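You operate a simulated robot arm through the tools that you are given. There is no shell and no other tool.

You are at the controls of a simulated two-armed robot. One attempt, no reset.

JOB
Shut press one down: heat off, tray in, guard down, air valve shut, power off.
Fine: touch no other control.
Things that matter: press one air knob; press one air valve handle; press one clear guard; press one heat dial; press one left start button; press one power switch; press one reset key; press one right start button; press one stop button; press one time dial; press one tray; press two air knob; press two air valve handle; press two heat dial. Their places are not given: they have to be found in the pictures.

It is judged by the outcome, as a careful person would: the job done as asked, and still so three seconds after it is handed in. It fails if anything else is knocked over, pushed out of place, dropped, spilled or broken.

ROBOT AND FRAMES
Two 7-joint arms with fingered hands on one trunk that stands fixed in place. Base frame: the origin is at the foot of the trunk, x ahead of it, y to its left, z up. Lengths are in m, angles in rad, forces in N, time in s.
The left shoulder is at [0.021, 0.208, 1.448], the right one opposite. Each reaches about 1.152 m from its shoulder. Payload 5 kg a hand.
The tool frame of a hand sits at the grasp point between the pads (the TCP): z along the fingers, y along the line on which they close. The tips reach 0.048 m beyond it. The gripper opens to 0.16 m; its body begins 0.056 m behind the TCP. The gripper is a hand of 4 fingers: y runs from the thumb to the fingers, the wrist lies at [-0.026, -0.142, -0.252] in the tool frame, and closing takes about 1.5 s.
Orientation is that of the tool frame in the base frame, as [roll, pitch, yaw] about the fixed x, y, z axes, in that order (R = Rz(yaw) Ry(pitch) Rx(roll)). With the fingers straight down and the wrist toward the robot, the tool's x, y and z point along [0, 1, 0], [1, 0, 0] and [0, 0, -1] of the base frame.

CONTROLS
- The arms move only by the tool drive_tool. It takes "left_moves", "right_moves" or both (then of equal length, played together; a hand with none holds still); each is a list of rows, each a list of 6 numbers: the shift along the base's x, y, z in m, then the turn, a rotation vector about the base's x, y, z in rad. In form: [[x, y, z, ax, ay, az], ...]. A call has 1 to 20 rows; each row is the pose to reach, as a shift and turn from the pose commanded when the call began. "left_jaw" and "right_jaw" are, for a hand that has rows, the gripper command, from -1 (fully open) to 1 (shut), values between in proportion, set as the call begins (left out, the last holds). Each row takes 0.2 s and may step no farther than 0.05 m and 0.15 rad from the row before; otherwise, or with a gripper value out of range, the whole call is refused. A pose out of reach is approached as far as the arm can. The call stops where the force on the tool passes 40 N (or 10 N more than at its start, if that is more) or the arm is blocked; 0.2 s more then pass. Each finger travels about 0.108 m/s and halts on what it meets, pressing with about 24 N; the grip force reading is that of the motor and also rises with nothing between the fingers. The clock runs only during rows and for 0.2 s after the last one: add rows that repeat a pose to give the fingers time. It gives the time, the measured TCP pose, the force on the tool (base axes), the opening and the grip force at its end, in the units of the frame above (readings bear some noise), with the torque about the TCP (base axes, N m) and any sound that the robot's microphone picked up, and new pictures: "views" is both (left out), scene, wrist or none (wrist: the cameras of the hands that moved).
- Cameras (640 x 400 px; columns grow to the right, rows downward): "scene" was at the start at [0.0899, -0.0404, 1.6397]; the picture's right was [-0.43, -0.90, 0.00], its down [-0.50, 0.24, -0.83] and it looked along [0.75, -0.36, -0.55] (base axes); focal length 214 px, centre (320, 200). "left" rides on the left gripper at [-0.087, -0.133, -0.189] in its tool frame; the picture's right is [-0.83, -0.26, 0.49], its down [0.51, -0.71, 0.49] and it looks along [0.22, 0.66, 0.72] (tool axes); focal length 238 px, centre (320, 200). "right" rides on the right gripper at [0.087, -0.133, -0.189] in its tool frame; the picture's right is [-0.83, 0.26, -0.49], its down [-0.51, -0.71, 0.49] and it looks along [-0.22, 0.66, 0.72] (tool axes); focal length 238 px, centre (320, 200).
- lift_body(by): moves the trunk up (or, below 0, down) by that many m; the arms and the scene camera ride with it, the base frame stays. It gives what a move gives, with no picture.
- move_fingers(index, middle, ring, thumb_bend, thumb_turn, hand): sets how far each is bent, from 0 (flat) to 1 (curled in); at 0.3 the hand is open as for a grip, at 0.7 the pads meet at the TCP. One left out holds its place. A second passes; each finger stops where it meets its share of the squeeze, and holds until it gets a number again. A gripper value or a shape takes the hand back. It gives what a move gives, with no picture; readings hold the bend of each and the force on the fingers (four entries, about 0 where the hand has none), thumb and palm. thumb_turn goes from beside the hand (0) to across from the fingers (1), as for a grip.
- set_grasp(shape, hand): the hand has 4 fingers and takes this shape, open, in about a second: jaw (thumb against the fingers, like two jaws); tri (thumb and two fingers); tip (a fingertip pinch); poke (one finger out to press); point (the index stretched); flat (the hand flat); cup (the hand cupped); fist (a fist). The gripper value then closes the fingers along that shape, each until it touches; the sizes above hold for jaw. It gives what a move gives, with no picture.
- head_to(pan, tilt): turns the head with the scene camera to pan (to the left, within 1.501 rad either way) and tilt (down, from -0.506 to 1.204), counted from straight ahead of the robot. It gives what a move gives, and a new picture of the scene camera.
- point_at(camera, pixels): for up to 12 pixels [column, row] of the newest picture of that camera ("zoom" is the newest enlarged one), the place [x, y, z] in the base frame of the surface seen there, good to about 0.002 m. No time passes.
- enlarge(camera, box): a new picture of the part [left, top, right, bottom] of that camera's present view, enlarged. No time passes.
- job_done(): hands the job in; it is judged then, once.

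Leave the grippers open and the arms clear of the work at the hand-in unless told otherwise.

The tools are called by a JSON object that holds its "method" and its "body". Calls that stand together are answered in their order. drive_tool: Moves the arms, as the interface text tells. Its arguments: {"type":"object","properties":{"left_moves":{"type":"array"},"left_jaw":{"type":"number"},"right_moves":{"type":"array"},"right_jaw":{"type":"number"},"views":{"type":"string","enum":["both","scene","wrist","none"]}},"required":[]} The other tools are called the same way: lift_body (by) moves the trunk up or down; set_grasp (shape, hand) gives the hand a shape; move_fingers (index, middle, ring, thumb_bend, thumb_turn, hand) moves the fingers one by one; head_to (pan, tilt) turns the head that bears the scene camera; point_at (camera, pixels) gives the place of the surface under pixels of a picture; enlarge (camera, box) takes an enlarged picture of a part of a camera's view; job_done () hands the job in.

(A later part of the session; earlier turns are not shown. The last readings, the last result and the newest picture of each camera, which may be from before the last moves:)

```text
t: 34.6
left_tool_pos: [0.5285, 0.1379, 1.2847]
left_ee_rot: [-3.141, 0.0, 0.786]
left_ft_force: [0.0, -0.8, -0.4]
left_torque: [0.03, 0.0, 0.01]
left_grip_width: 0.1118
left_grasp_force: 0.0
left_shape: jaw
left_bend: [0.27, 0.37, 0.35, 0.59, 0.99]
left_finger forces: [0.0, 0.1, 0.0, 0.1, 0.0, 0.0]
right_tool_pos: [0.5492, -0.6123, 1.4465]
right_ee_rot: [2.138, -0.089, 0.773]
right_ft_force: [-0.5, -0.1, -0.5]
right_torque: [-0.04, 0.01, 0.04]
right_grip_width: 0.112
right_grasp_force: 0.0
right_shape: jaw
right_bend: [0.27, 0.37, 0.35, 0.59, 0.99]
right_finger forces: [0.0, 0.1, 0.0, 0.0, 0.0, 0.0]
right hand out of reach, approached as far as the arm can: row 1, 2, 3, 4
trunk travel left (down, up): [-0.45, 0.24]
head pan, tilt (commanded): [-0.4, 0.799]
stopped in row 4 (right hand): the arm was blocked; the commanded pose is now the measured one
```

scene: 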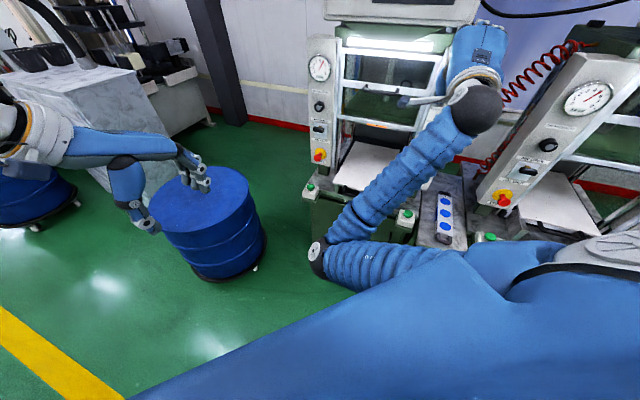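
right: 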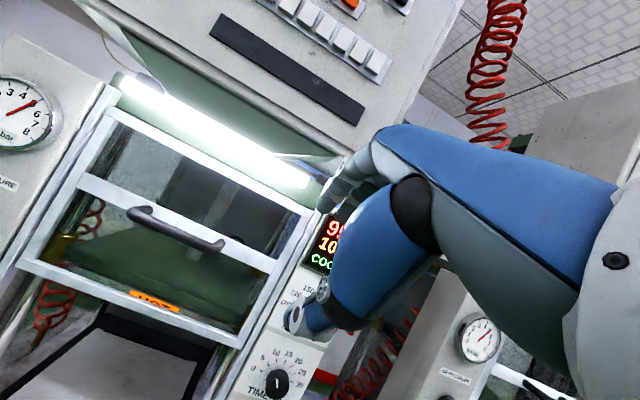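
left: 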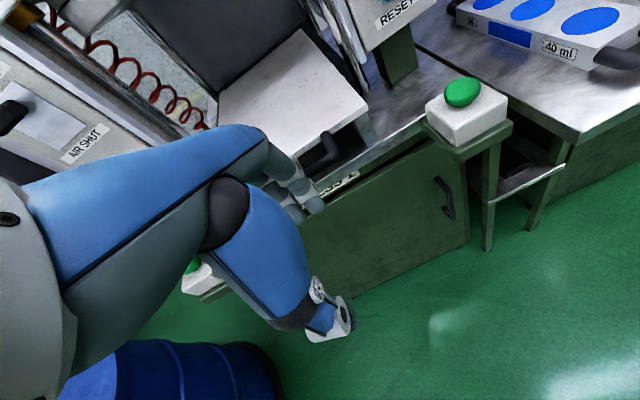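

The wrist has been pulled to about 0.38 m from the shoulder, which looks like the elbow-bend limit. I'll instead move the hand down and away while finishing the pitch to fingers-forward, which opens the elbow.

{"method": "drive_tool", "body": {"right_moves": [[0.0009, 0.0077, -0.033, -0.0387, -0.0281, -0.0011], [0.0018, 0.0153, -0.0661, -0.0775, -0.0562, -0.0021], [0.0028, 0.023, -0.0991, -0.1162, -0.0844, -0.0032], [0.0037, 0.0307, -0.1322, -0.1549, -0.1125, -0.0042], [0.0046, 0.0383, -0.1652, -0.1936, -0.1406, -0.0053], [0.0055, 0.046, -0.1983, -0.2324, -0.1687, -0.0064], [0.0064, 0.0537, -0.2313, -0.2711, -0.1968, -0.0074], [0.0073, 0.0613, -0.2643, -0.3098, -0.2249, -0.0085], [0.0083, 0.069, -0.2974, -0.3485, -0.2531, -0.0095], [0.0092, 0.0767, -0.3304, -0.3873, -0.2812, -0.0106], [0.0101, 0.0843, -0.3635, -0.426, -0.3093, -0.0116], [0.011, 0.092, -0.3965, -0.4647, -0.3374, -0.0127]], "views": "scene"}}

```text
t: 35.2
left_tool_pos: [0.5285, 0.1394, 1.2845]
left_ee_rot: [-3.14, 0.001, 0.787]
left_ft_force: [0.1, 0.9, -0.3]
left_torque: [-0.1, 0.02, -0.04]
left_grip_width: 0.1121
left_grasp_force: 0.0
left_shape: jaw
left_bend: [0.27, 0.37, 0.35, 0.59, 0.99]
left_finger forces: [0.1, 0.1, 0.0, 0.0, 0.0, 0.0]
right_tool_pos: [0.5353, -0.618, 1.5303]
right_ee_rot: [1.845, -0.216, 0.77]
right_ft_force: [0.2, 1.1, 1.2]
right_torque: [0.01, 0.03, -0.13]
right_grip_width: 0.112
right_grasp_force: 0.1
right_shape: jaw
right_bend: [0.27, 0.37, 0.35, 0.59, 0.99]
right_finger forces: [0.0, 0.1, 0.0, 0.1, 0.0, 0.0]
trunk travel left (down, up): [-0.45, 0.24]
head pan, tilt (commanded): [-0.4, 0.799]
stopped in row 3 (right hand): the arm was blocked; the commanded pose is now the measured one
```

scene: 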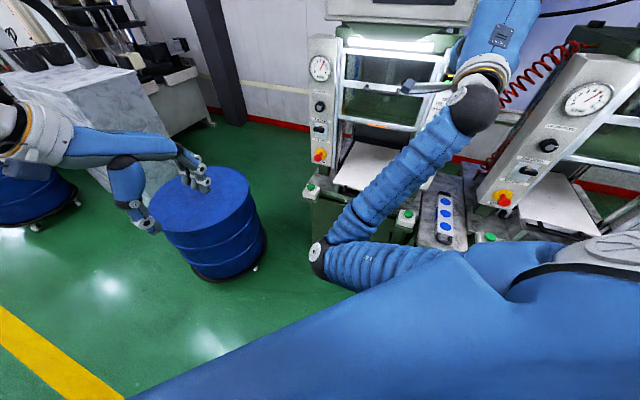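

The wrist hasn't moved from about (0.35,-0.41,1.46), and the fingertips are now close to the cabinet front at x-y≈1.24 against 1.26. Before doing anything else I'll look through the right camera to judge the gap.

{"method": "enlarge", "body": {"camera": "right", "box": [0, 0, 640, 400]}}

{"method": "head_to", "body": {"pan": -0.6, "tilt": 0.3}}

{"method": "enlarge", "body": {"camera": "scene", "box": [290, 0, 530, 220]}}

```text
1.00 times, centred on (320, 200) of right (not enlarged: the box is as wide or as high as the picture)
```

zoom: 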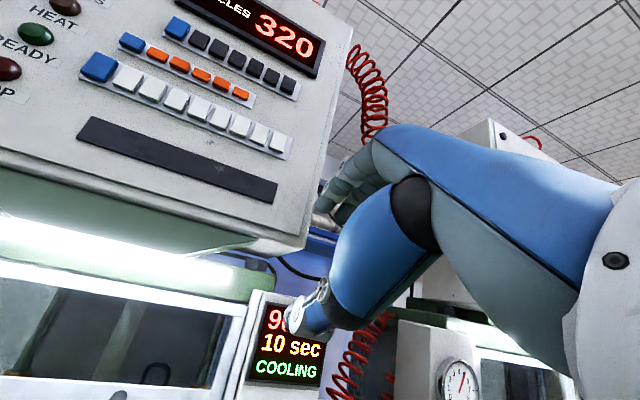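

```text
t: 36.1
left_tool_pos: [0.5289, 0.1374, 1.2852]
left_ee_rot: [3.141, -0.001, 0.785]
left_ft_force: [0.2, 1.0, -0.2]
left_torque: [0.0, -0.01, 0.0]
left_grip_width: 0.1118
left_grasp_force: 0.1
left_shape: jaw
left_bend: [0.27, 0.37, 0.35, 0.59, 0.99]
left_finger forces: [0.0, 0.0, 0.1, 0.0, 0.0, 0.0]
right_tool_pos: [0.5359, -0.6203, 1.5294]
right_ee_rot: [1.845, -0.216, 0.77]
right_ft_force: [-0.3, -0.8, 0.6]
right_torque: [0.0, 0.02, -0.02]
right_grip_width: 0.1121
right_grasp_force: 0.1
right_shape: jaw
right_bend: [0.27, 0.37, 0.35, 0.59, 0.99]
right_finger forces: [0.0, 0.0, 0.0, 0.1, 0.0, 0.1]
trunk travel left (down, up): [-0.45, 0.24]
head pan, tilt (commanded): [-0.6, 0.3]
```

scene: 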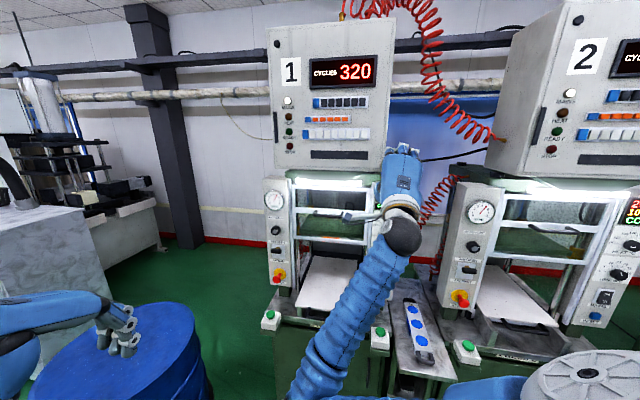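

```text
1.82 times, centred on (410, 110) of scene
```

zoom: 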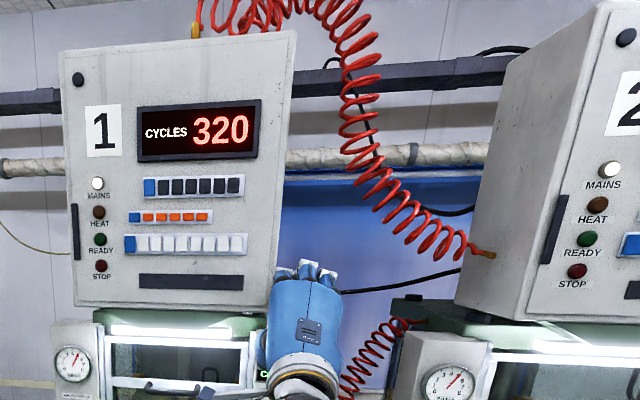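

The fingers are just to the right of the cabinet's corner, not touching. I'll swing the hand back down about its own wrist, along the arc it came up, to get clear of the cabinet.

{"method": "drive_tool", "body": {"right_moves": [[0.0073, -0.0012, -0.0323, 0.0718, 0.0899, 0.0128], [0.0117, 0.0, -0.0651, 0.1436, 0.1799, 0.0255], [0.0131, 0.0035, -0.098, 0.2154, 0.2698, 0.0383], [0.0114, 0.0095, -0.1305, 0.2873, 0.3598, 0.0511], [0.0068, 0.0177, -0.1623, 0.3591, 0.4497, 0.0639], [-0.0007, 0.028, -0.1928, 0.4309, 0.5397, 0.0766]], "views": "scene"}}

```text
t: 37.5
left_tool_pos: [0.527, 0.138, 1.2851]
left_ee_rot: [-3.141, -0.001, 0.786]
left_ft_force: [-0.3, -0.5, -0.4]
left_torque: [0.02, 0.04, -0.01]
left_grip_width: 0.112
left_grasp_force: 0.0
left_shape: jaw
left_bend: [0.27, 0.37, 0.35, 0.59, 0.99]
left_finger forces: [0.0, 0.0, 0.1, 0.0, 0.1, 0.1]
right_tool_pos: [0.5289, -0.6013, 1.3436]
right_ee_rot: [2.528, -0.101, 0.714]
right_ft_force: [-0.3, 0.4, -0.3]
right_torque: [-0.03, 0.02, 0.02]
right_grip_width: 0.1121
right_grasp_force: 0.0
right_shape: jaw
right_bend: [0.27, 0.37, 0.35, 0.59, 0.99]
right_finger forces: [0.1, 0.0, 0.0, 0.0, 0.0, 0.0]
trunk travel left (down, up): [-0.45, 0.24]
head pan, tilt (commanded): [-0.6, 0.3]
```

scene: 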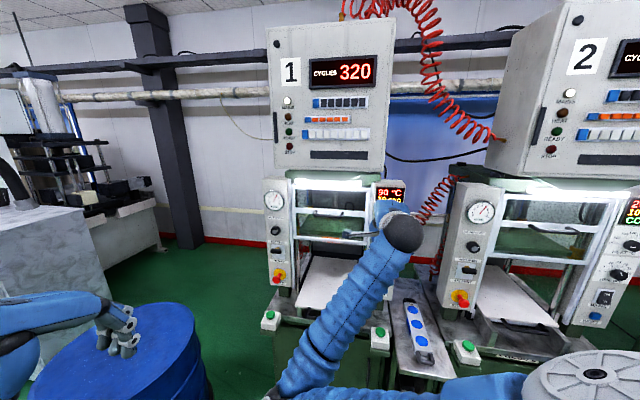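

That tracked well and the hand is clear of the cabinet. Now I'll try a gentle shift back, right and down, keeping the orientation, to see whether the arm opens that way.

{"method": "drive_tool", "body": {"right_moves": [[-0.008, -0.01, -0.02, 0, 0, 0], [-0.016, -0.02, -0.04, 0, 0, 0], [-0.024, -0.03, -0.06, 0, 0, 0], [-0.032, -0.04, -0.08, 0, 0, 0]], "views": "scene"}}

```text
t: 38.7
left_tool_pos: [0.5263, 0.1393, 1.2858]
left_ee_rot: [-3.141, 0.0, 0.785]
left_ft_force: [0.1, 0.1, -0.3]
left_torque: [-0.02, 0.01, 0.01]
left_grip_width: 0.1123
left_grasp_force: 0.0
left_shape: jaw
left_bend: [0.27, 0.37, 0.35, 0.59, 0.99]
left_finger forces: [0.0, 0.0, 0.0, 0.0, 0.0, 0.0]
right_tool_pos: [0.4938, -0.6627, 1.2949]
right_ee_rot: [2.475, -0.109, 0.692]
right_ft_force: [-0.2, -0.2, 0.1]
right_torque: [-0.04, 0.03, -0.02]
right_grip_width: 0.1119
right_grasp_force: 0.1
right_shape: jaw
right_bend: [0.27, 0.37, 0.35, 0.59, 0.99]
right_finger forces: [0.1, 0.1, 0.0, 0.0, 0.0, 0.0]
trunk travel left (down, up): [-0.45, 0.24]
head pan, tilt (commanded): [-0.6, 0.3]
stopped in row 4 (right hand): the arm was blocked; the commanded pose is now the measured one
```

scene: 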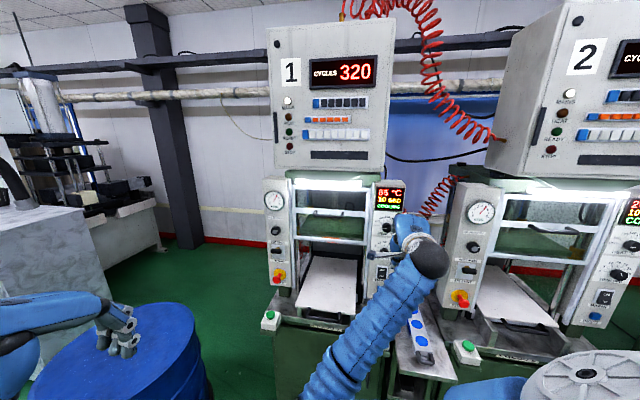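

It moved partway, but the downward motion was held up. I'll tilt the head down to see whether the upper arm or elbow is against the robot's own trunk.

{"method": "head_to", "body": {"pan": -0.5, "tilt": 1.15}}

```text
t: 39.9
left_tool_pos: [0.5259, 0.137, 1.2849]
left_ee_rot: [-3.14, -0.001, 0.787]
left_ft_force: [0.3, 0.9, -0.2]
left_torque: [-0.03, -0.01, 0.0]
left_grip_width: 0.1121
left_grasp_force: 0.1
left_shape: jaw
left_bend: [0.27, 0.37, 0.35, 0.59, 0.99]
left_finger forces: [0.1, 0.0, 0.0, 0.1, 0.0, 0.1]
right_tool_pos: [0.4932, -0.6636, 1.2936]
right_ee_rot: [2.473, -0.107, 0.689]
right_ft_force: [0.6, 0.3, -0.7]
right_torque: [0.0, 0.02, -0.01]
right_grip_width: 0.1119
right_grasp_force: 0.0
right_shape: jaw
right_bend: [0.27, 0.37, 0.35, 0.59, 0.99]
right_finger forces: [0.0, 0.1, 0.0, 0.1, 0.0, 0.0]
trunk travel left (down, up): [-0.45, 0.24]
head pan, tilt (commanded): [-0.499, 1.15]
```

scene: 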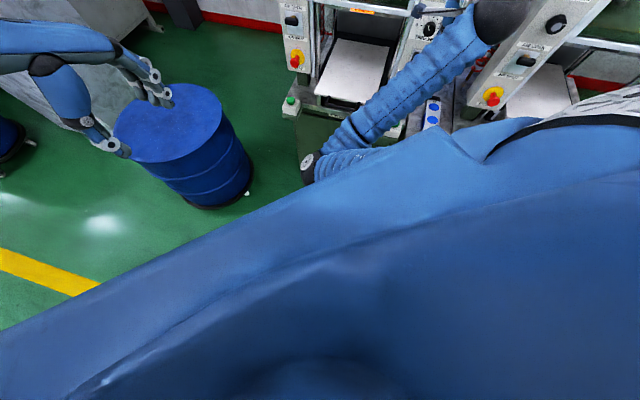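

The right upper arm has gone under the chest and is pressing on it, which explains the blocking. I'll raise the hand back to the high fingers-down pose, where the elbow was free, and then bring it down with the elbow up.

{"method": "drive_tool", "body": {"right_moves": [[-0.0052, 0.0204, 0.0264, 0.0199, 0.067, 0.0883], [-0.0107, 0.0423, 0.0529, 0.0397, 0.1341, 0.1766], [-0.0159, 0.0628, 0.0793, 0.0596, 0.2011, 0.2649], [-0.0211, 0.0832, 0.1058, 0.0794, 0.2682, 0.3532], [-0.0263, 0.1037, 0.1322, 0.0993, 0.3352, 0.4415], [-0.0318, 0.1256, 0.1586, 0.1191, 0.4022, 0.5297], [-0.037, 0.146, 0.1851, 0.139, 0.4693, 0.618], [-0.037, 0.146, 0.2115, 0.1588, 0.5363, 0.7063], [-0.037, 0.146, 0.238, 0.1787, 0.6034, 0.7946], [-0.037, 0.146, 0.2644, 0.1985, 0.6704, 0.8829]], "views": "none"}}

{"method": "head_to", "body": {"pan": -0.5, "tilt": 0.5}}

```text
t: 40.8
left_tool_pos: [0.527, 0.1395, 1.2842]
left_ee_rot: [3.14, 0.001, 0.784]
left_ft_force: [1.0, 0.6, -0.1]
left_torque: [-0.08, 0.01, 0.02]
left_grip_width: 0.1119
left_grasp_force: 0.1
left_shape: jaw
left_bend: [0.27, 0.37, 0.35, 0.59, 0.99]
left_finger forces: [0.0, 0.0, 0.1, 0.0, 0.0, 0.0]
right_tool_pos: [0.4675, -0.6066, 1.33]
right_ee_rot: [2.783, 0.027, 0.926]
right_ft_force: [0.2, 1.0, -0.2]
right_torque: [-0.17, 0.08, -0.09]
right_grip_width: 0.1121
right_grasp_force: 0.1
right_shape: jaw
right_bend: [0.27, 0.37, 0.35, 0.59, 0.99]
right_finger forces: [0.0, 0.0, 0.0, 0.1, 0.1, 0.1]
right hand out of reach, approached as far as the arm can: row 1, 2, 3
trunk travel left (down, up): [-0.45, 0.24]
head pan, tilt (commanded): [-0.499, 1.15]
stopped in row 4 (right hand): the force on the tool passed its limit at 64 N (the readings are from after the stop); the commanded pose is now the measured one
```

```text
t: 41.8
left_tool_pos: [0.5263, 0.1378, 1.285]
left_ee_rot: [3.141, -0.001, 0.784]
left_ft_force: [0.6, 1.4, 0.6]
left_torque: [0.0, 0.03, 0.0]
left_grip_width: 0.1124
left_grasp_force: 0.0
left_shape: jaw
left_bend: [0.27, 0.37, 0.35, 0.59, 0.99]
left_finger forces: [0.0, 0.1, 0.1, 0.0, 0.1, 0.0]
right_tool_pos: [0.4672, -0.6094, 1.3294]
right_ee_rot: [2.785, 0.026, 0.928]
right_ft_force: [0.1, 0.2, 0.2]
right_torque: [0.0, 0.02, -0.03]
right_grip_width: 0.1121
right_grasp_force: 0.1
right_shape: jaw
right_bend: [0.27, 0.37, 0.35, 0.59, 0.99]
right_finger forces: [0.0, 0.1, 0.0, 0.0, 0.0, 0.0]
trunk travel left (down, up): [-0.45, 0.24]
head pan, tilt (commanded): [-0.499, 0.499]
```

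scene: 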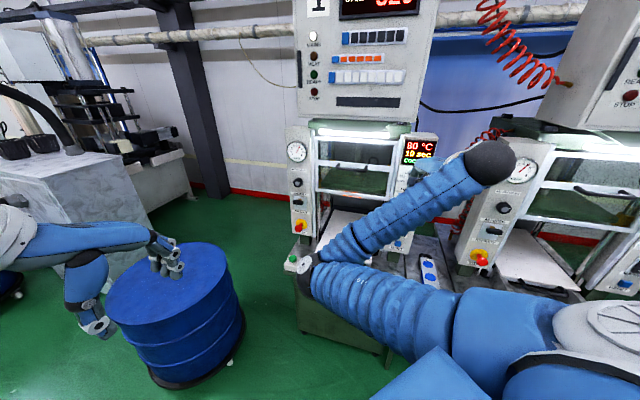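

The stop came from a brief jerk; the forces read zero now and nothing is near the hand. I'll check where the elbow and wrist are.

{"method": "point_at", "body": {"camera": "scene", "pixels": [[308, 270], [330, 245], [400, 205], [470, 165], [490, 160], [350, 300], [430, 330], [420, 180], [520, 330]]}}

{"method": "enlarge", "body": {"camera": "scene", "box": [280, 100, 540, 360]}}

```text
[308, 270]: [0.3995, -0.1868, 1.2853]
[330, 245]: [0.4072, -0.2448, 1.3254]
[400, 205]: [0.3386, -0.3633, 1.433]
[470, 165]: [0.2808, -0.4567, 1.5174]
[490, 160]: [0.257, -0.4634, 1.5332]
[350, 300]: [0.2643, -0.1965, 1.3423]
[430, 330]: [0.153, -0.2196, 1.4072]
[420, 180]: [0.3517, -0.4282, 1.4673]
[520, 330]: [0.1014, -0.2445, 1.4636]
```

```text
1.54 times, centred on (410, 230) of scene
```

zoom: 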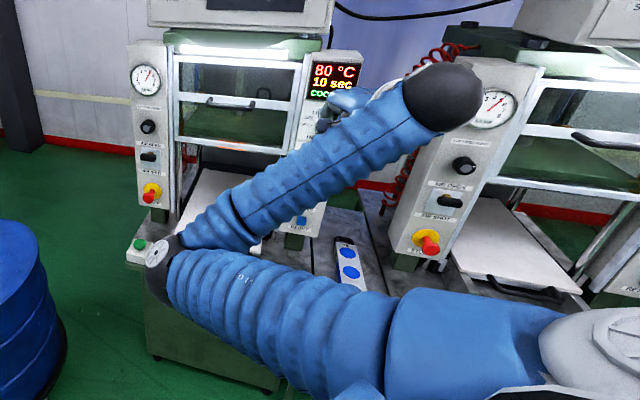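

The elbow is now free at (0.40,-0.19,1.29) with the upper arm off the chest. From here I'll go to the fingers-forward pose used at the end of the dial turn, in small steps, away from the panel.

{"method": "drive_tool", "body": {"right_moves": [[0.0017, -0.0014, -0.0043, -0.11, -0.0422, 0.0304], [0.0034, -0.0028, -0.0086, -0.22, -0.0845, 0.0608], [0.005, -0.0042, -0.0128, -0.33, -0.1267, 0.0911], [0.0067, -0.0056, -0.0171, -0.44, -0.1689, 0.1215], [0.0084, -0.007, -0.0214, -0.55, -0.2111, 0.1519], [0.0101, -0.0083, -0.0257, -0.6599, -0.2534, 0.1823], [0.0118, -0.0097, -0.03, -0.7699, -0.2956, 0.2127], [0.0135, -0.0111, -0.0343, -0.8799, -0.3378, 0.2431], [0.0151, -0.0125, -0.0385, -0.9899, -0.38, 0.2734], [0.0168, -0.0139, -0.0428, -1.0999, -0.4223, 0.3038], [0.0185, -0.0153, -0.0471, -1.2099, -0.4645, 0.3342]], "views": "scene"}}

```text
t: 43.4
left_tool_pos: [0.5268, 0.139, 1.2849]
left_ee_rot: [-3.14, 0.0, 0.785]
left_ft_force: [-0.6, 1.0, -0.1]
left_torque: [-0.01, -0.03, 0.0]
left_grip_width: 0.1123
left_grasp_force: 0.0
left_shape: jaw
left_bend: [0.27, 0.37, 0.35, 0.59, 0.99]
left_finger forces: [0.0, 0.0, 0.0, 0.0, 0.0, 0.0]
right_tool_pos: [0.5061, -0.6625, 1.4038]
right_ee_rot: [1.919, 0.376, 0.843]
right_ft_force: [-0.8, 0.7, -0.6]
right_torque: [0.02, -0.02, -0.03]
right_grip_width: 0.1121
right_grasp_force: 0.1
right_shape: jaw
right_bend: [0.27, 0.37, 0.35, 0.59, 0.99]
right_finger forces: [0.0, 0.0, 0.0, 0.0, 0.0, 0.0]
right hand out of reach, approached as far as the arm can: row 1, 2, 3, 4, 5, 6, 7
trunk travel left (down, up): [-0.45, 0.24]
head pan, tilt (commanded): [-0.499, 0.499]
stopped in row 7 (right hand): the arm was blocked; the commanded pose is now the measured one
```

scene: 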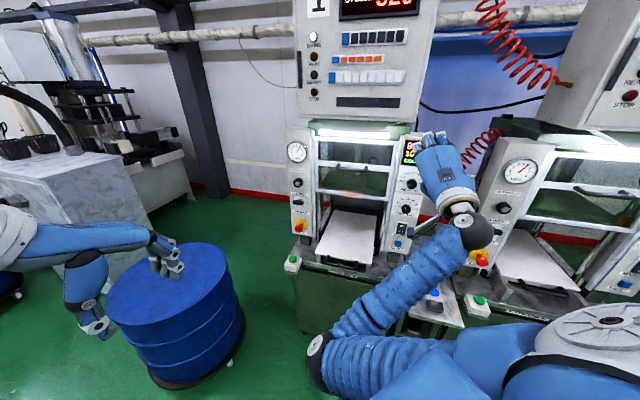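

Good progress: the hand is nearly fingers-forward and the forearm is swinging down. I'll continue to that pose in small steps, moving slightly away from the panel and down.

{"method": "drive_tool", "body": {"right_moves": [[-0.0026, 0.0047, -0.0152, -0.0572, 0.003, 0.0159], [-0.0051, 0.0095, -0.0304, -0.1144, 0.006, 0.0318], [-0.0077, 0.0142, -0.0456, -0.1716, 0.009, 0.0476], [-0.0102, 0.0189, -0.0608, -0.2288, 0.012, 0.0635], [-0.0128, 0.0236, -0.0759, -0.286, 0.0149, 0.0794], [-0.0153, 0.0284, -0.0911, -0.3432, 0.0179, 0.0953], [-0.0179, 0.0331, -0.1063, -0.4004, 0.0209, 0.1111], [-0.0204, 0.0378, -0.1215, -0.4576, 0.0239, 0.127]], "views": "both"}}

```text
t: 44.6
left_tool_pos: [0.5268, 0.1372, 1.2853]
left_ee_rot: [3.142, -0.001, 0.785]
left_ft_force: [0.1, 0.7, -0.4]
left_torque: [0.01, -0.02, 0.0]
left_grip_width: 0.1122
left_grasp_force: 0.1
left_shape: jaw
left_bend: [0.27, 0.37, 0.35, 0.59, 0.99]
left_finger forces: [0.0, 0.0, 0.0, 0.0, 0.0, 0.1]
right_tool_pos: [0.4855, -0.6697, 1.4385]
right_ee_rot: [1.522, 0.514, 0.668]
right_ft_force: [0.5, -0.1, -0.2]
right_torque: [-0.01, -0.03, 0.02]
right_grip_width: 0.1117
right_grasp_force: 0.1
right_shape: jaw
right_bend: [0.27, 0.37, 0.35, 0.59, 0.99]
right_finger forces: [0.0, 0.0, 0.0, 0.0, 0.0, 0.0]
trunk travel left (down, up): [-0.45, 0.24]
head pan, tilt (commanded): [-0.499, 0.499]
stopped in row 6 (right hand): the arm was blocked; the commanded pose is now the measured one
```

scene: 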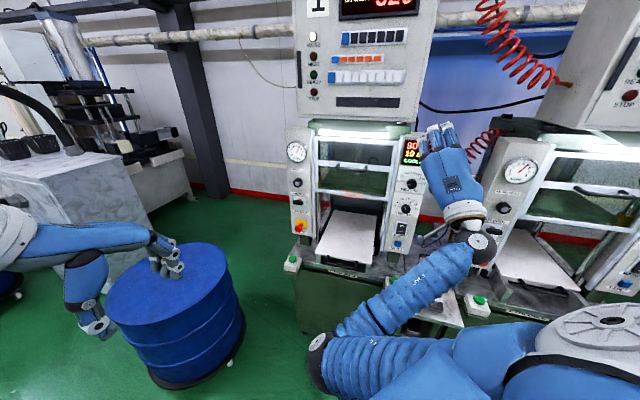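
right: 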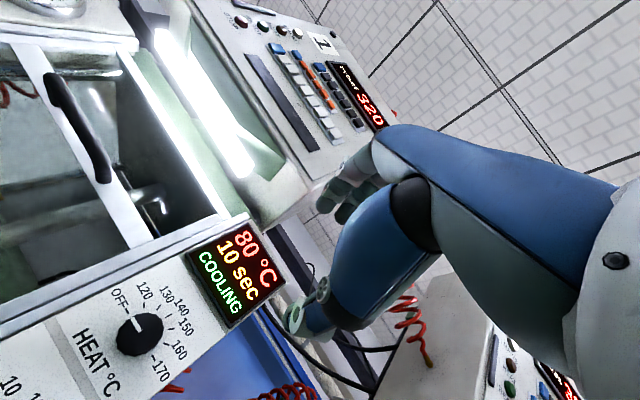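

The hand is now essentially fingers-forward. I'll lower it straight down with the orientation held, slightly away from the panel.

{"method": "drive_tool", "body": {"right_moves": [[-0.003, 0.003, -0.012, 0, 0, 0], [-0.006, 0.006, -0.026, 0, 0, 0], [-0.009, 0.009, -0.042, 0, 0, 0], [-0.012, 0.012, -0.06, 0, 0, 0], [-0.015, 0.015, -0.08, 0, 0, 0], [-0.018, 0.018, -0.1, 0, 0, 0], [-0.02, 0.02, -0.12, 0, 0, 0], [-0.022, 0.022, -0.14, 0, 0, 0]], "views": "scene"}}

```text
t: 45.7
left_tool_pos: [0.5284, 0.1392, 1.2848]
left_ee_rot: [-3.14, 0.002, 0.785]
left_ft_force: [0.1, 0.1, -1.2]
left_torque: [-0.04, 0.03, 0.02]
left_grip_width: 0.1121
left_grasp_force: 0.0
left_shape: jaw
left_bend: [0.27, 0.37, 0.35, 0.59, 0.99]
left_finger forces: [0.0, 0.1, 0.0, 0.0, 0.0, 0.0]
right_tool_pos: [0.4677, -0.6694, 1.4823]
right_ee_rot: [1.359, 0.351, 0.571]
right_ft_force: [0.1, -0.3, 0.5]
right_torque: [0.0, -0.03, -0.07]
right_grip_width: 0.1121
right_grasp_force: 0.1
right_shape: jaw
right_bend: [0.27, 0.37, 0.35, 0.59, 0.99]
right_finger forces: [0.0, 0.0, 0.1, 0.0, 0.0, 0.0]
trunk travel left (down, up): [-0.45, 0.24]
head pan, tilt (commanded): [-0.499, 0.499]
stopped in row 5 (right hand): the arm was blocked; the commanded pose is now the measured one
```

scene: 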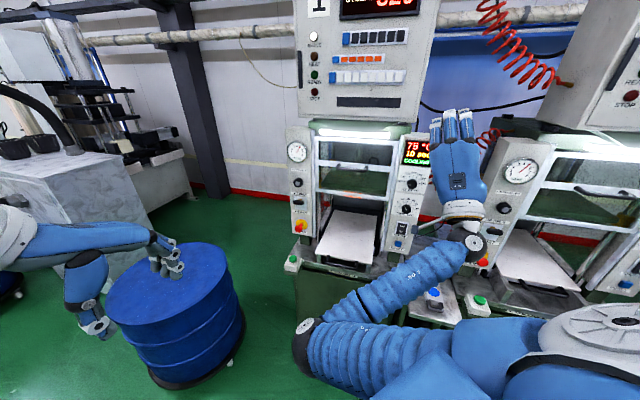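

Lowering isn't possible with the elbow in this place. The dial turn originally carried the elbow from above down to the left, so rolling the hand clockwise should carry it back up. I'll do that with the hand held back from the panel.

{"method": "drive_tool", "body": {"right_moves": [[-0.0011, 0.0022, -0.0033, 0.0921, -0.0759, 0.0255], [-0.0022, 0.0044, -0.0067, 0.1842, -0.1518, 0.0509], [-0.0033, 0.0067, -0.01, 0.2763, -0.2277, 0.0764], [-0.0044, 0.0089, -0.0133, 0.3684, -0.3036, 0.1019], [-0.0056, 0.0111, -0.0167, 0.4606, -0.3794, 0.1273], [-0.0067, 0.0133, -0.02, 0.5527, -0.4553, 0.1528], [-0.0078, 0.0156, -0.0233, 0.6448, -0.5312, 0.1783], [-0.0089, 0.0178, -0.0267, 0.7369, -0.6071, 0.2037], [-0.01, 0.02, -0.03, 0.829, -0.683, 0.2292]], "views": "both"}}

```text
t: 46.4
left_tool_pos: [0.5252, 0.138, 1.286]
left_ee_rot: [3.14, 0.0, 0.786]
left_ft_force: [0.0, -0.4, 0.1]
left_torque: [0.01, -0.02, 0.03]
left_grip_width: 0.1122
left_grasp_force: 0.0
left_shape: jaw
left_bend: [0.27, 0.37, 0.35, 0.59, 0.99]
left_finger forces: [0.0, 0.1, 0.0, 0.1, 0.0, 0.0]
right_tool_pos: [0.4415, -0.6762, 1.5606]
right_ee_rot: [1.312, -0.06, 0.62]
right_ft_force: [0.0, -0.2, 1.6]
right_torque: [-0.02, -0.01, -0.03]
right_grip_width: 0.112
right_grasp_force: 0.0
right_shape: jaw
right_bend: [0.27, 0.37, 0.35, 0.59, 0.99]
right_finger forces: [0.0, 0.0, 0.1, 0.0, 0.1, 0.1]
trunk travel left (down, up): [-0.45, 0.24]
head pan, tilt (commanded): [-0.499, 0.499]
stopped in row 3 (right hand): the arm was blocked; the commanded pose is now the measured one
```

scene: 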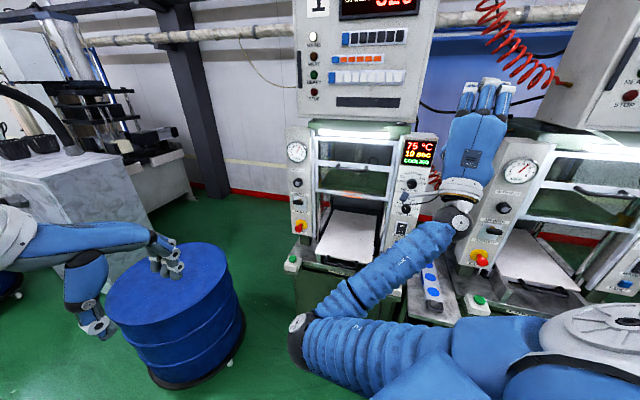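
right: 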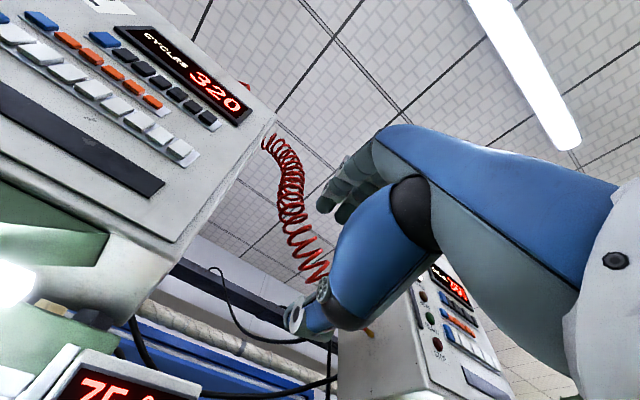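

{"method": "point_at", "body": {"camera": "scene", "pixels": [[297, 325], [310, 345], [350, 345], [420, 350], [380, 270], [460, 220], [500, 330], [420, 385]]}}

{"method": "enlarge", "body": {"camera": "scene", "box": [280, 60, 640, 400]}}

```text
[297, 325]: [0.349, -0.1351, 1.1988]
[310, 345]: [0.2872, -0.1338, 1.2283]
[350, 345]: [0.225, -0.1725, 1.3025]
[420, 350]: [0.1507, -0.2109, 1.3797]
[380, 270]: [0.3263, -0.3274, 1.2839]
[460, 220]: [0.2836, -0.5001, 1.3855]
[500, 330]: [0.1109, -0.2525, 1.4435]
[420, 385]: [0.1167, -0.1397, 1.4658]
```

```text
1.18 times, centred on (460, 230) of scene
```

zoom: 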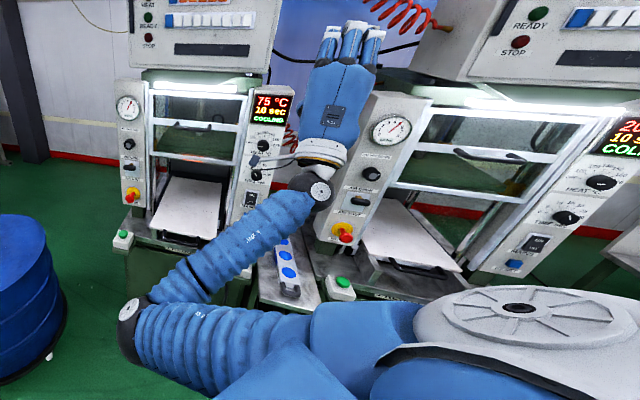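

The elbow is low at (0.36,-0.14,1.20). I'll raise the hand straight up and slightly back from the press so the arm opens and the elbow comes up.

{"method": "drive_tool", "body": {"right_moves": [[-0.006, 0.006, 0.03, 0, 0, 0], [-0.012, 0.012, 0.065, 0, 0, 0], [-0.018, 0.018, 0.1, 0, 0, 0], [-0.024, 0.024, 0.135, 0, 0, 0], [-0.03, 0.03, 0.17, 0, 0, 0], [-0.036, 0.036, 0.205, 0, 0, 0], [-0.042, 0.042, 0.24, 0, 0, 0], [-0.048, 0.048, 0.275, 0, 0, 0]], "views": "scene"}}

```text
t: 48.2
left_tool_pos: [0.5255, 0.1385, 1.2848]
left_ee_rot: [3.14, -0.001, 0.786]
left_ft_force: [0.6, 0.5, -0.8]
left_torque: [-0.06, -0.01, 0.0]
left_grip_width: 0.112
left_grasp_force: 0.0
left_shape: jaw
left_bend: [0.27, 0.37, 0.35, 0.59, 0.99]
left_finger forces: [0.0, 0.0, 0.0, 0.0, 0.0, 0.0]
right_tool_pos: [0.3948, -0.6263, 1.8316]
right_ee_rot: [1.318, -0.061, 0.624]
right_ft_force: [-0.5, -0.3, 0.9]
right_torque: [0.02, 0.01, -0.01]
right_grip_width: 0.112
right_grasp_force: 0.0
right_shape: jaw
right_bend: [0.27, 0.37, 0.35, 0.59, 0.99]
right_finger forces: [0.1, 0.0, 0.0, 0.0, 0.0, 0.0]
trunk travel left (down, up): [-0.45, 0.24]
head pan, tilt (commanded): [-0.499, 0.499]
```

scene: 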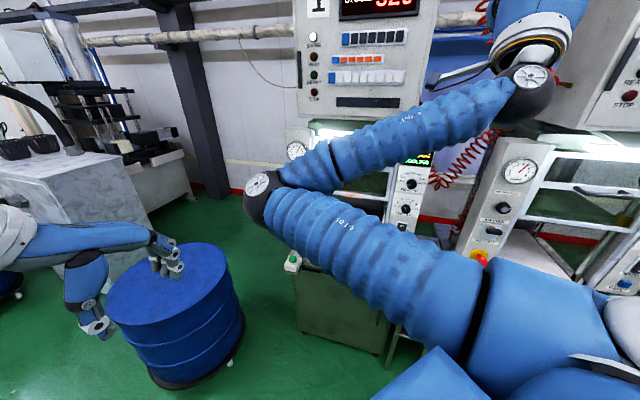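

That tracked perfectly and the elbow is now up. Next I'll roll the hand to the clockwise-tilted orientation used when first approaching the dial, still high and clear of the cabinets.

{"method": "drive_tool", "body": {"right_moves": [[0.0108, -0.0057, -0.0133, 0.0993, -0.0555, 0.0413], [0.0217, -0.0113, -0.0267, 0.1986, -0.111, 0.0825], [0.0325, -0.017, -0.04, 0.2979, -0.1665, 0.1238], [0.0433, -0.0227, -0.0533, 0.3971, -0.222, 0.1651], [0.0542, -0.0283, -0.0667, 0.4964, -0.2775, 0.2063], [0.065, -0.034, -0.08, 0.5957, -0.333, 0.2476]], "views": "scene"}}

```text
t: 49.6
left_tool_pos: [0.5269, 0.1371, 1.2847]
left_ee_rot: [-3.141, 0.0, 0.786]
left_ft_force: [-0.1, -0.8, -1.0]
left_torque: [0.05, 0.02, -0.06]
left_grip_width: 0.1122
left_grasp_force: 0.0
left_shape: jaw
left_bend: [0.27, 0.37, 0.35, 0.59, 0.99]
left_finger forces: [0.0, 0.1, 0.1, 0.1, 0.1, 0.0]
right_tool_pos: [0.461, -0.6587, 1.752]
right_ee_rot: [1.569, -0.704, 0.783]
right_ft_force: [0.4, 0.2, -0.1]
right_torque: [-0.01, -0.01, -0.01]
right_grip_width: 0.112
right_grasp_force: 0.1
right_shape: jaw
right_bend: [0.27, 0.37, 0.35, 0.59, 0.99]
right_finger forces: [0.1, 0.0, 0.0, 0.0, 0.0, 0.0]
trunk travel left (down, up): [-0.45, 0.24]
head pan, tilt (commanded): [-0.499, 0.499]
```

scene: 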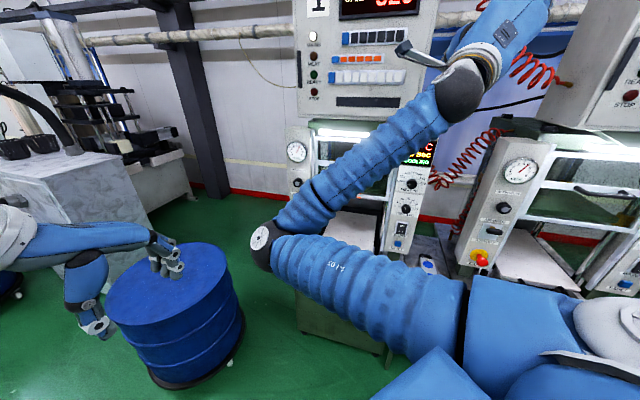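

The roll tracked well. Before lowering, I'll measure the lower right corner of press one's cabinet and the current elbow position to plan a path down.

{"method": "point_at", "body": {"camera": "scene", "pixels": [[258, 240], [272, 255], [425, 60], [428, 30], [400, 118], [330, 200], [400, 145], [470, 95], [425, 112], [560, 120]]}}

```text
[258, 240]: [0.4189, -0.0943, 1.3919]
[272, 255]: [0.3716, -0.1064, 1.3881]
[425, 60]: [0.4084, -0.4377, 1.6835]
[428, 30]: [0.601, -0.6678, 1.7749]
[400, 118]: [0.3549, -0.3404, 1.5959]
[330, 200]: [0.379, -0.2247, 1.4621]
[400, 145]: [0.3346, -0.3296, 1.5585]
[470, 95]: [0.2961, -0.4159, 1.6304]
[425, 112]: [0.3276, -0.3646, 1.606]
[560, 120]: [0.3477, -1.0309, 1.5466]
```

The elbow is at (0.41,-0.10,1.39), free but low. Lowering the trunk will put all the controls at or above shoulder height, where this arm tracks well. First I'll raise and retract the right hand so its elbow stays above the path of the left arm, which will finish the tray.

{"method": "drive_tool", "body": {"right_moves": [[-0.008, 0.008, 0.04, 0, 0, 0], [-0.016, 0.016, 0.08, 0, 0, 0], [-0.024, 0.024, 0.12, 0, 0, 0], [-0.032, 0.032, 0.16, 0, 0, 0], [-0.04, 0.04, 0.2, 0, 0, 0], [-0.046, 0.046, 0.24, 0, 0, 0]], "views": "scene"}}

```text
t: 51.0
left_tool_pos: [0.5268, 0.1387, 1.2859]
left_ee_rot: [3.14, 0.0, 0.785]
left_ft_force: [-1.0, -0.3, 0.7]
left_torque: [-0.06, -0.03, -0.01]
left_grip_width: 0.1119
left_grasp_force: 0.0
left_shape: jaw
left_bend: [0.27, 0.37, 0.35, 0.59, 0.99]
left_finger forces: [0.0, 0.0, 0.1, 0.0, 0.0, 0.0]
right_tool_pos: [0.4147, -0.6125, 1.9927]
right_ee_rot: [1.567, -0.701, 0.786]
right_ft_force: [-0.4, -0.6, -1.0]
right_torque: [-0.02, 0.01, -0.06]
right_grip_width: 0.1121
right_grasp_force: 0.0
right_shape: jaw
right_bend: [0.27, 0.37, 0.35, 0.59, 0.99]
right_finger forces: [0.0, 0.0, 0.1, 0.1, 0.1, 0.0]
trunk travel left (down, up): [-0.45, 0.24]
head pan, tilt (commanded): [-0.499, 0.499]
```

scene: 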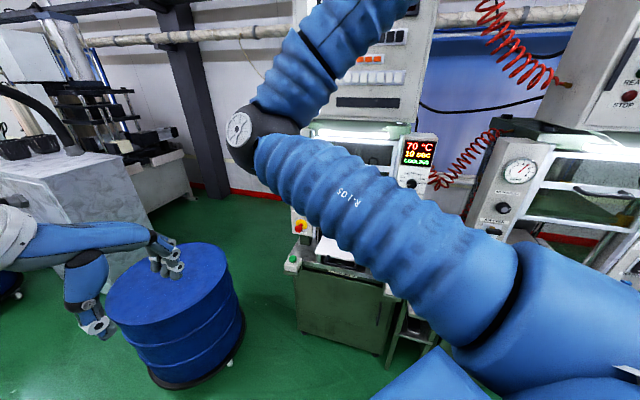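

{"method": "point_at", "body": {"camera": "scene", "pixels": [[240, 130], [265, 145], [300, 80], [350, 20], [350, 230]]}}

{"method": "lift_body", "body": {"by": -0.36}}

{"method": "head_to", "body": {"pan": -0.5, "tilt": 0.45}}

```text
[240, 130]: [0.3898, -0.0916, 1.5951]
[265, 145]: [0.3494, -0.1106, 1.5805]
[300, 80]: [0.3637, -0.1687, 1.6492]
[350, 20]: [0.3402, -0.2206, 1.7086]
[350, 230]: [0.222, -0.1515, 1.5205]
```

```text
t: 54.5
left_tool_pos: [0.5275, 0.1373, 0.926]
left_ee_rot: [3.14, -0.001, 0.786]
left_ft_force: [0.7, 0.4, 0.5]
left_torque: [-0.04, -0.02, -0.02]
left_grip_width: 0.1121
left_grasp_force: 0.1
left_shape: jaw
left_bend: [0.27, 0.37, 0.35, 0.59, 0.99]
left_finger forces: [0.0, 0.1, 0.1, 0.0, 0.0, 0.1]
right_tool_pos: [0.4155, -0.6156, 1.6318]
right_ee_rot: [1.57, -0.703, 0.784]
right_ft_force: [1.0, -0.5, 0.2]
right_torque: [-0.02, 0.0, 0.03]
right_grip_width: 0.1123
right_grasp_force: 0.0
right_shape: jaw
right_bend: [0.27, 0.37, 0.35, 0.59, 0.99]
right_finger forces: [0.0, 0.0, 0.0, 0.0, 0.0, 0.0]
trunk travel left (down, up): [-0.09, 0.6]
head pan, tilt (commanded): [-0.499, 0.499]
```

```text
t: 55.1
left_tool_pos: [0.5264, 0.1388, 0.9255]
left_ee_rot: [-3.141, 0.001, 0.785]
left_ft_force: [-0.1, -0.6, -0.9]
left_torque: [0.03, 0.01, -0.03]
left_grip_width: 0.112
left_grasp_force: 0.2
left_shape: jaw
left_bend: [0.27, 0.37, 0.35, 0.59, 0.99]
left_finger forces: [0.0, 0.0, 0.0, 0.1, 0.0, 0.1]
right_tool_pos: [0.4148, -0.6147, 1.6321]
right_ee_rot: [1.569, -0.701, 0.783]
right_ft_force: [-0.8, 0.2, -0.9]
right_torque: [0.01, -0.01, -0.02]
right_grip_width: 0.1122
right_grasp_force: 0.1
right_shape: jaw
right_bend: [0.27, 0.37, 0.35, 0.59, 0.99]
right_finger forces: [0.0, 0.0, 0.0, 0.0, 0.0, 0.0]
trunk travel left (down, up): [-0.09, 0.6]
head pan, tilt (commanded): [-0.499, 0.45]
```

scene: 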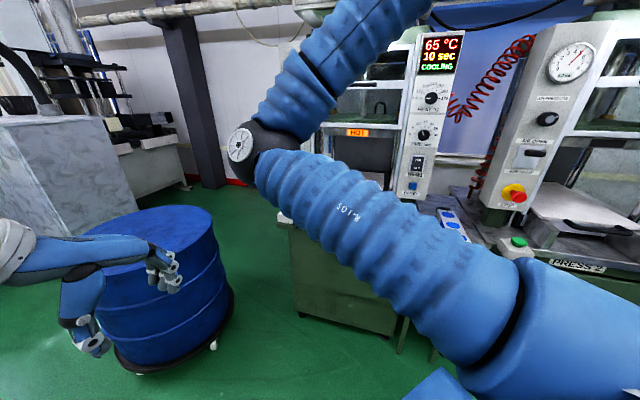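

The trunk is down 0.36 m, with the shoulders at z≈1.09. The right elbow at (0.385,-0.095,1.235) would still block the left arm's path, so I'll raise the right hand further, nearly straightening the arm upward.

{"method": "drive_tool", "body": {"right_moves": [[-0.008, 0.008, 0.04, 0, 0, 0], [-0.016, 0.016, 0.08, 0, 0, 0], [-0.024, 0.024, 0.12, 0, 0, 0], [-0.032, 0.032, 0.16, 0, 0, 0], [-0.04, 0.04, 0.2, 0, 0, 0], [-0.048, 0.048, 0.235, 0, 0, 0], [-0.055, 0.055, 0.265, 0, 0, 0]], "views": "scene"}}

```text
t: 56.7
left_tool_pos: [0.5275, 0.1373, 0.9252]
left_ee_rot: [-3.141, 0.0, 0.786]
left_ft_force: [0.5, -0.1, -0.2]
left_torque: [-0.02, 0.0, -0.01]
left_grip_width: 0.1119
left_grasp_force: 0.0
left_shape: jaw
left_bend: [0.27, 0.37, 0.35, 0.59, 0.99]
left_finger forces: [0.1, 0.0, 0.0, 0.0, 0.0, 0.1]
right_tool_pos: [0.3598, -0.579, 1.8245]
right_ee_rot: [1.541, -0.64, 0.826]
right_ft_force: [0.4, -0.2, -0.2]
right_torque: [0.02, 0.02, -0.04]
right_grip_width: 0.1121
right_grasp_force: 0.0
right_shape: jaw
right_bend: [0.27, 0.37, 0.35, 0.59, 0.99]
right_finger forces: [0.0, 0.0, 0.1, 0.1, 0.0, 0.0]
right hand out of reach, approached as far as the arm can: row 2, 3, 4, 5, 6, 7
trunk travel left (down, up): [-0.09, 0.6]
head pan, tilt (commanded): [-0.499, 0.45]
```

scene: 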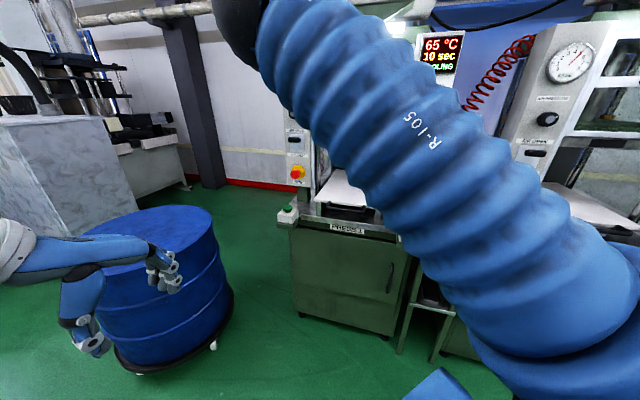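

The right elbow is now at the top of the view. I'll check its position and re-measure the tray handle.

{"method": "point_at", "body": {"camera": "scene", "pixels": [[240, 25], [300, 60], [400, 150], [480, 220], [345, 213], [338, 210], [352, 215], [330, 200], [100, 270], [160, 265], [20, 250]]}}

{"method": "enlarge", "body": {"camera": "scene", "box": [270, 150, 430, 280]}}

```text
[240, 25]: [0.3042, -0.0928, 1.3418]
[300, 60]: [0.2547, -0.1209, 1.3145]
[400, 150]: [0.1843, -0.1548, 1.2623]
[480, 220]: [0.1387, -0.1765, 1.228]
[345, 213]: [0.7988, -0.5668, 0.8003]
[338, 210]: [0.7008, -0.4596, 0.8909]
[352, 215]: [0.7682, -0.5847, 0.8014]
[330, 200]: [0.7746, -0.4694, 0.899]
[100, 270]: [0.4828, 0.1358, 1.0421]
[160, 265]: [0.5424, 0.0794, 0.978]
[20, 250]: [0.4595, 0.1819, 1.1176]
```

```text
3.08 times, centred on (350, 215) of scene
```

zoom: 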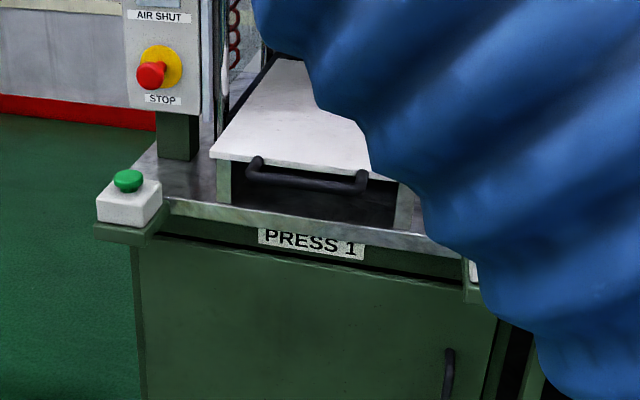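

The right elbow is near (0.30,-0.09,1.34). For more clearance I'll shift the raised right hand a little to the right before using the left arm.

{"method": "drive_tool", "body": {"right_moves": [[-0.006, -0.025, 0, 0, 0, 0], [-0.013, -0.05, 0, 0, 0, 0], [-0.02, -0.08, 0, 0, 0, 0], [-0.027, -0.11, 0, 0, 0, 0], [-0.035, -0.14, 0.0, 0, 0, 0]], "views": "scene"}}

{"method": "point_at", "body": {"camera": "scene", "pixels": [[240, 25], [270, 30], [300, 60], [400, 150]]}}

```text
t: 57.9
left_tool_pos: [0.5256, 0.1371, 0.9244]
left_ee_rot: [-3.141, -0.002, 0.785]
left_ft_force: [-0.6, -0.5, 1.1]
left_torque: [0.12, -0.06, 0.0]
left_grip_width: 0.1123
left_grasp_force: 0.0
left_shape: jaw
left_bend: [0.27, 0.37, 0.35, 0.59, 0.99]
left_finger forces: [0.0, 0.1, 0.1, 0.0, 0.1, 0.1]
right_tool_pos: [0.3209, -0.7246, 1.8261]
right_ee_rot: [1.542, -0.643, 0.827]
right_ft_force: [-1.2, -0.5, 0.0]
right_torque: [-0.02, -0.02, 0.16]
right_grip_width: 0.1117
right_grasp_force: 0.1
right_shape: jaw
right_bend: [0.27, 0.37, 0.35, 0.59, 0.99]
right_finger forces: [0.0, 0.0, 0.0, 0.0, 0.0, 0.0]
trunk travel left (down, up): [-0.09, 0.6]
head pan, tilt (commanded): [-0.499, 0.45]
```

scene: 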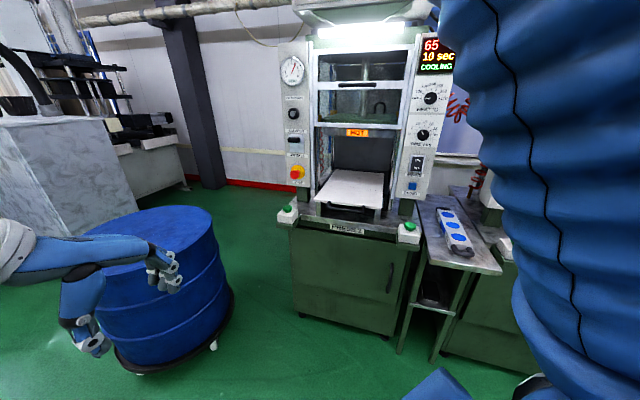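

```text
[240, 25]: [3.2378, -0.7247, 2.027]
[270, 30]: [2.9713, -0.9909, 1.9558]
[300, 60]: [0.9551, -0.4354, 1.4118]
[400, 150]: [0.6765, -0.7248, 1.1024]
```

Excellent: the right arm swung clear to the right and press one is fully visible. The tray still needs to go in further. I'll bring the left hand back in front of the handle, closed and tilted 45° forward so it can reach further.

{"method": "drive_tool", "body": {"left_moves": [[-0.0026, -0.0437, 0.0076, -0.0555, -0.0555, 0], [-0.0051, -0.0874, 0.0151, -0.111, -0.111, 0], [-0.0077, -0.1311, 0.0227, -0.1665, -0.1665, 0], [-0.0102, -0.1748, 0.0302, -0.222, -0.222, 0], [-0.0128, -0.2186, 0.0378, -0.2775, -0.2775, 0], [-0.0154, -0.2623, 0.0454, -0.333, -0.333, 0], [-0.0179, -0.306, 0.0529, -0.3885, -0.3885, 0], [-0.0205, -0.3497, 0.0605, -0.444, -0.444, 0], [-0.023, -0.3934, 0.068, -0.4995, -0.4995, 0], [-0.0256, -0.4371, 0.0756, -0.555, -0.555, 0]], "left_jaw": 1.0, "views": "both"}}

```text
t: 60.1
left_tool_pos: [0.5031, -0.3013, 0.9999]
left_ee_rot: [2.355, -0.002, 0.788]
left_ft_force: [0.7, -1.3, 1.1]
left_torque: [0.09, 0.07, -0.01]
left_grip_width: 0.0001
left_grasp_force: 24.1
left_shape: jaw
left_bend: [0.7, 0.7, 0.7, 0.61, 1.0]
left_finger forces: [0.0, 0.1, 0.1, 0.0, 0.0, 0.2]
right_tool_pos: [0.3235, -0.7247, 1.8247]
right_ee_rot: [1.542, -0.645, 0.826]
right_ft_force: [-0.8, -1.2, -0.6]
right_torque: [-0.05, -0.06, 0.14]
right_grip_width: 0.112
right_grasp_force: 0.0
right_shape: jaw
right_bend: [0.27, 0.37, 0.35, 0.59, 0.99]
right_finger forces: [0.1, 0.0, 0.0, 0.1, 0.2, 0.0]
trunk travel left (down, up): [-0.09, 0.6]
head pan, tilt (commanded): [-0.499, 0.45]
```

scene: 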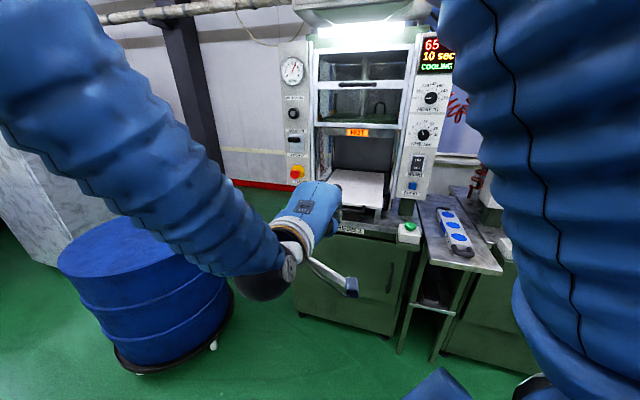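
left: 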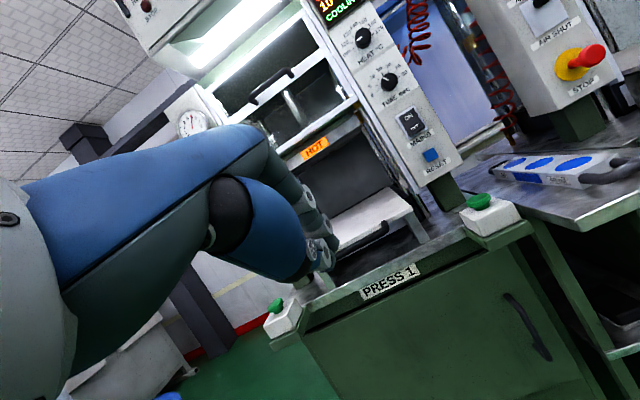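

The left hand is in a good pose and the handle shows at about (370,238) in its view. I'll measure the fingertips and the handle bar.

{"method": "enlarge", "body": {"camera": "left", "box": [260, 150, 460, 310]}}

{"method": "point_at", "body": {"camera": "left", "pixels": [[325, 225], [330, 240], [318, 205], [305, 185], [325, 260], [385, 230], [360, 242], [410, 195], [385, 250]]}}

```text
2.50 times, centred on (360, 230) of left
```

zoom: 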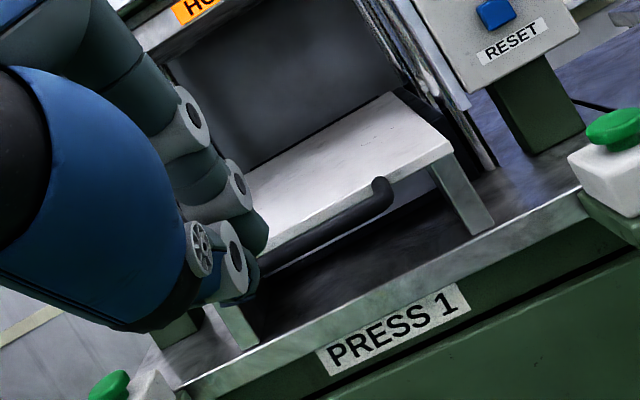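

```text
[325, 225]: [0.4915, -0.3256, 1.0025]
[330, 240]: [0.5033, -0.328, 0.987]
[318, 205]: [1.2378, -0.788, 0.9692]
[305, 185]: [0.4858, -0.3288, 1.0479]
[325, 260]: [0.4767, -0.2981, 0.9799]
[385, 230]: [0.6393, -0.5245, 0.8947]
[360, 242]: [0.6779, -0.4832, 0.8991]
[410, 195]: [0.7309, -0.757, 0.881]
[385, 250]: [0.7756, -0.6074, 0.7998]
```

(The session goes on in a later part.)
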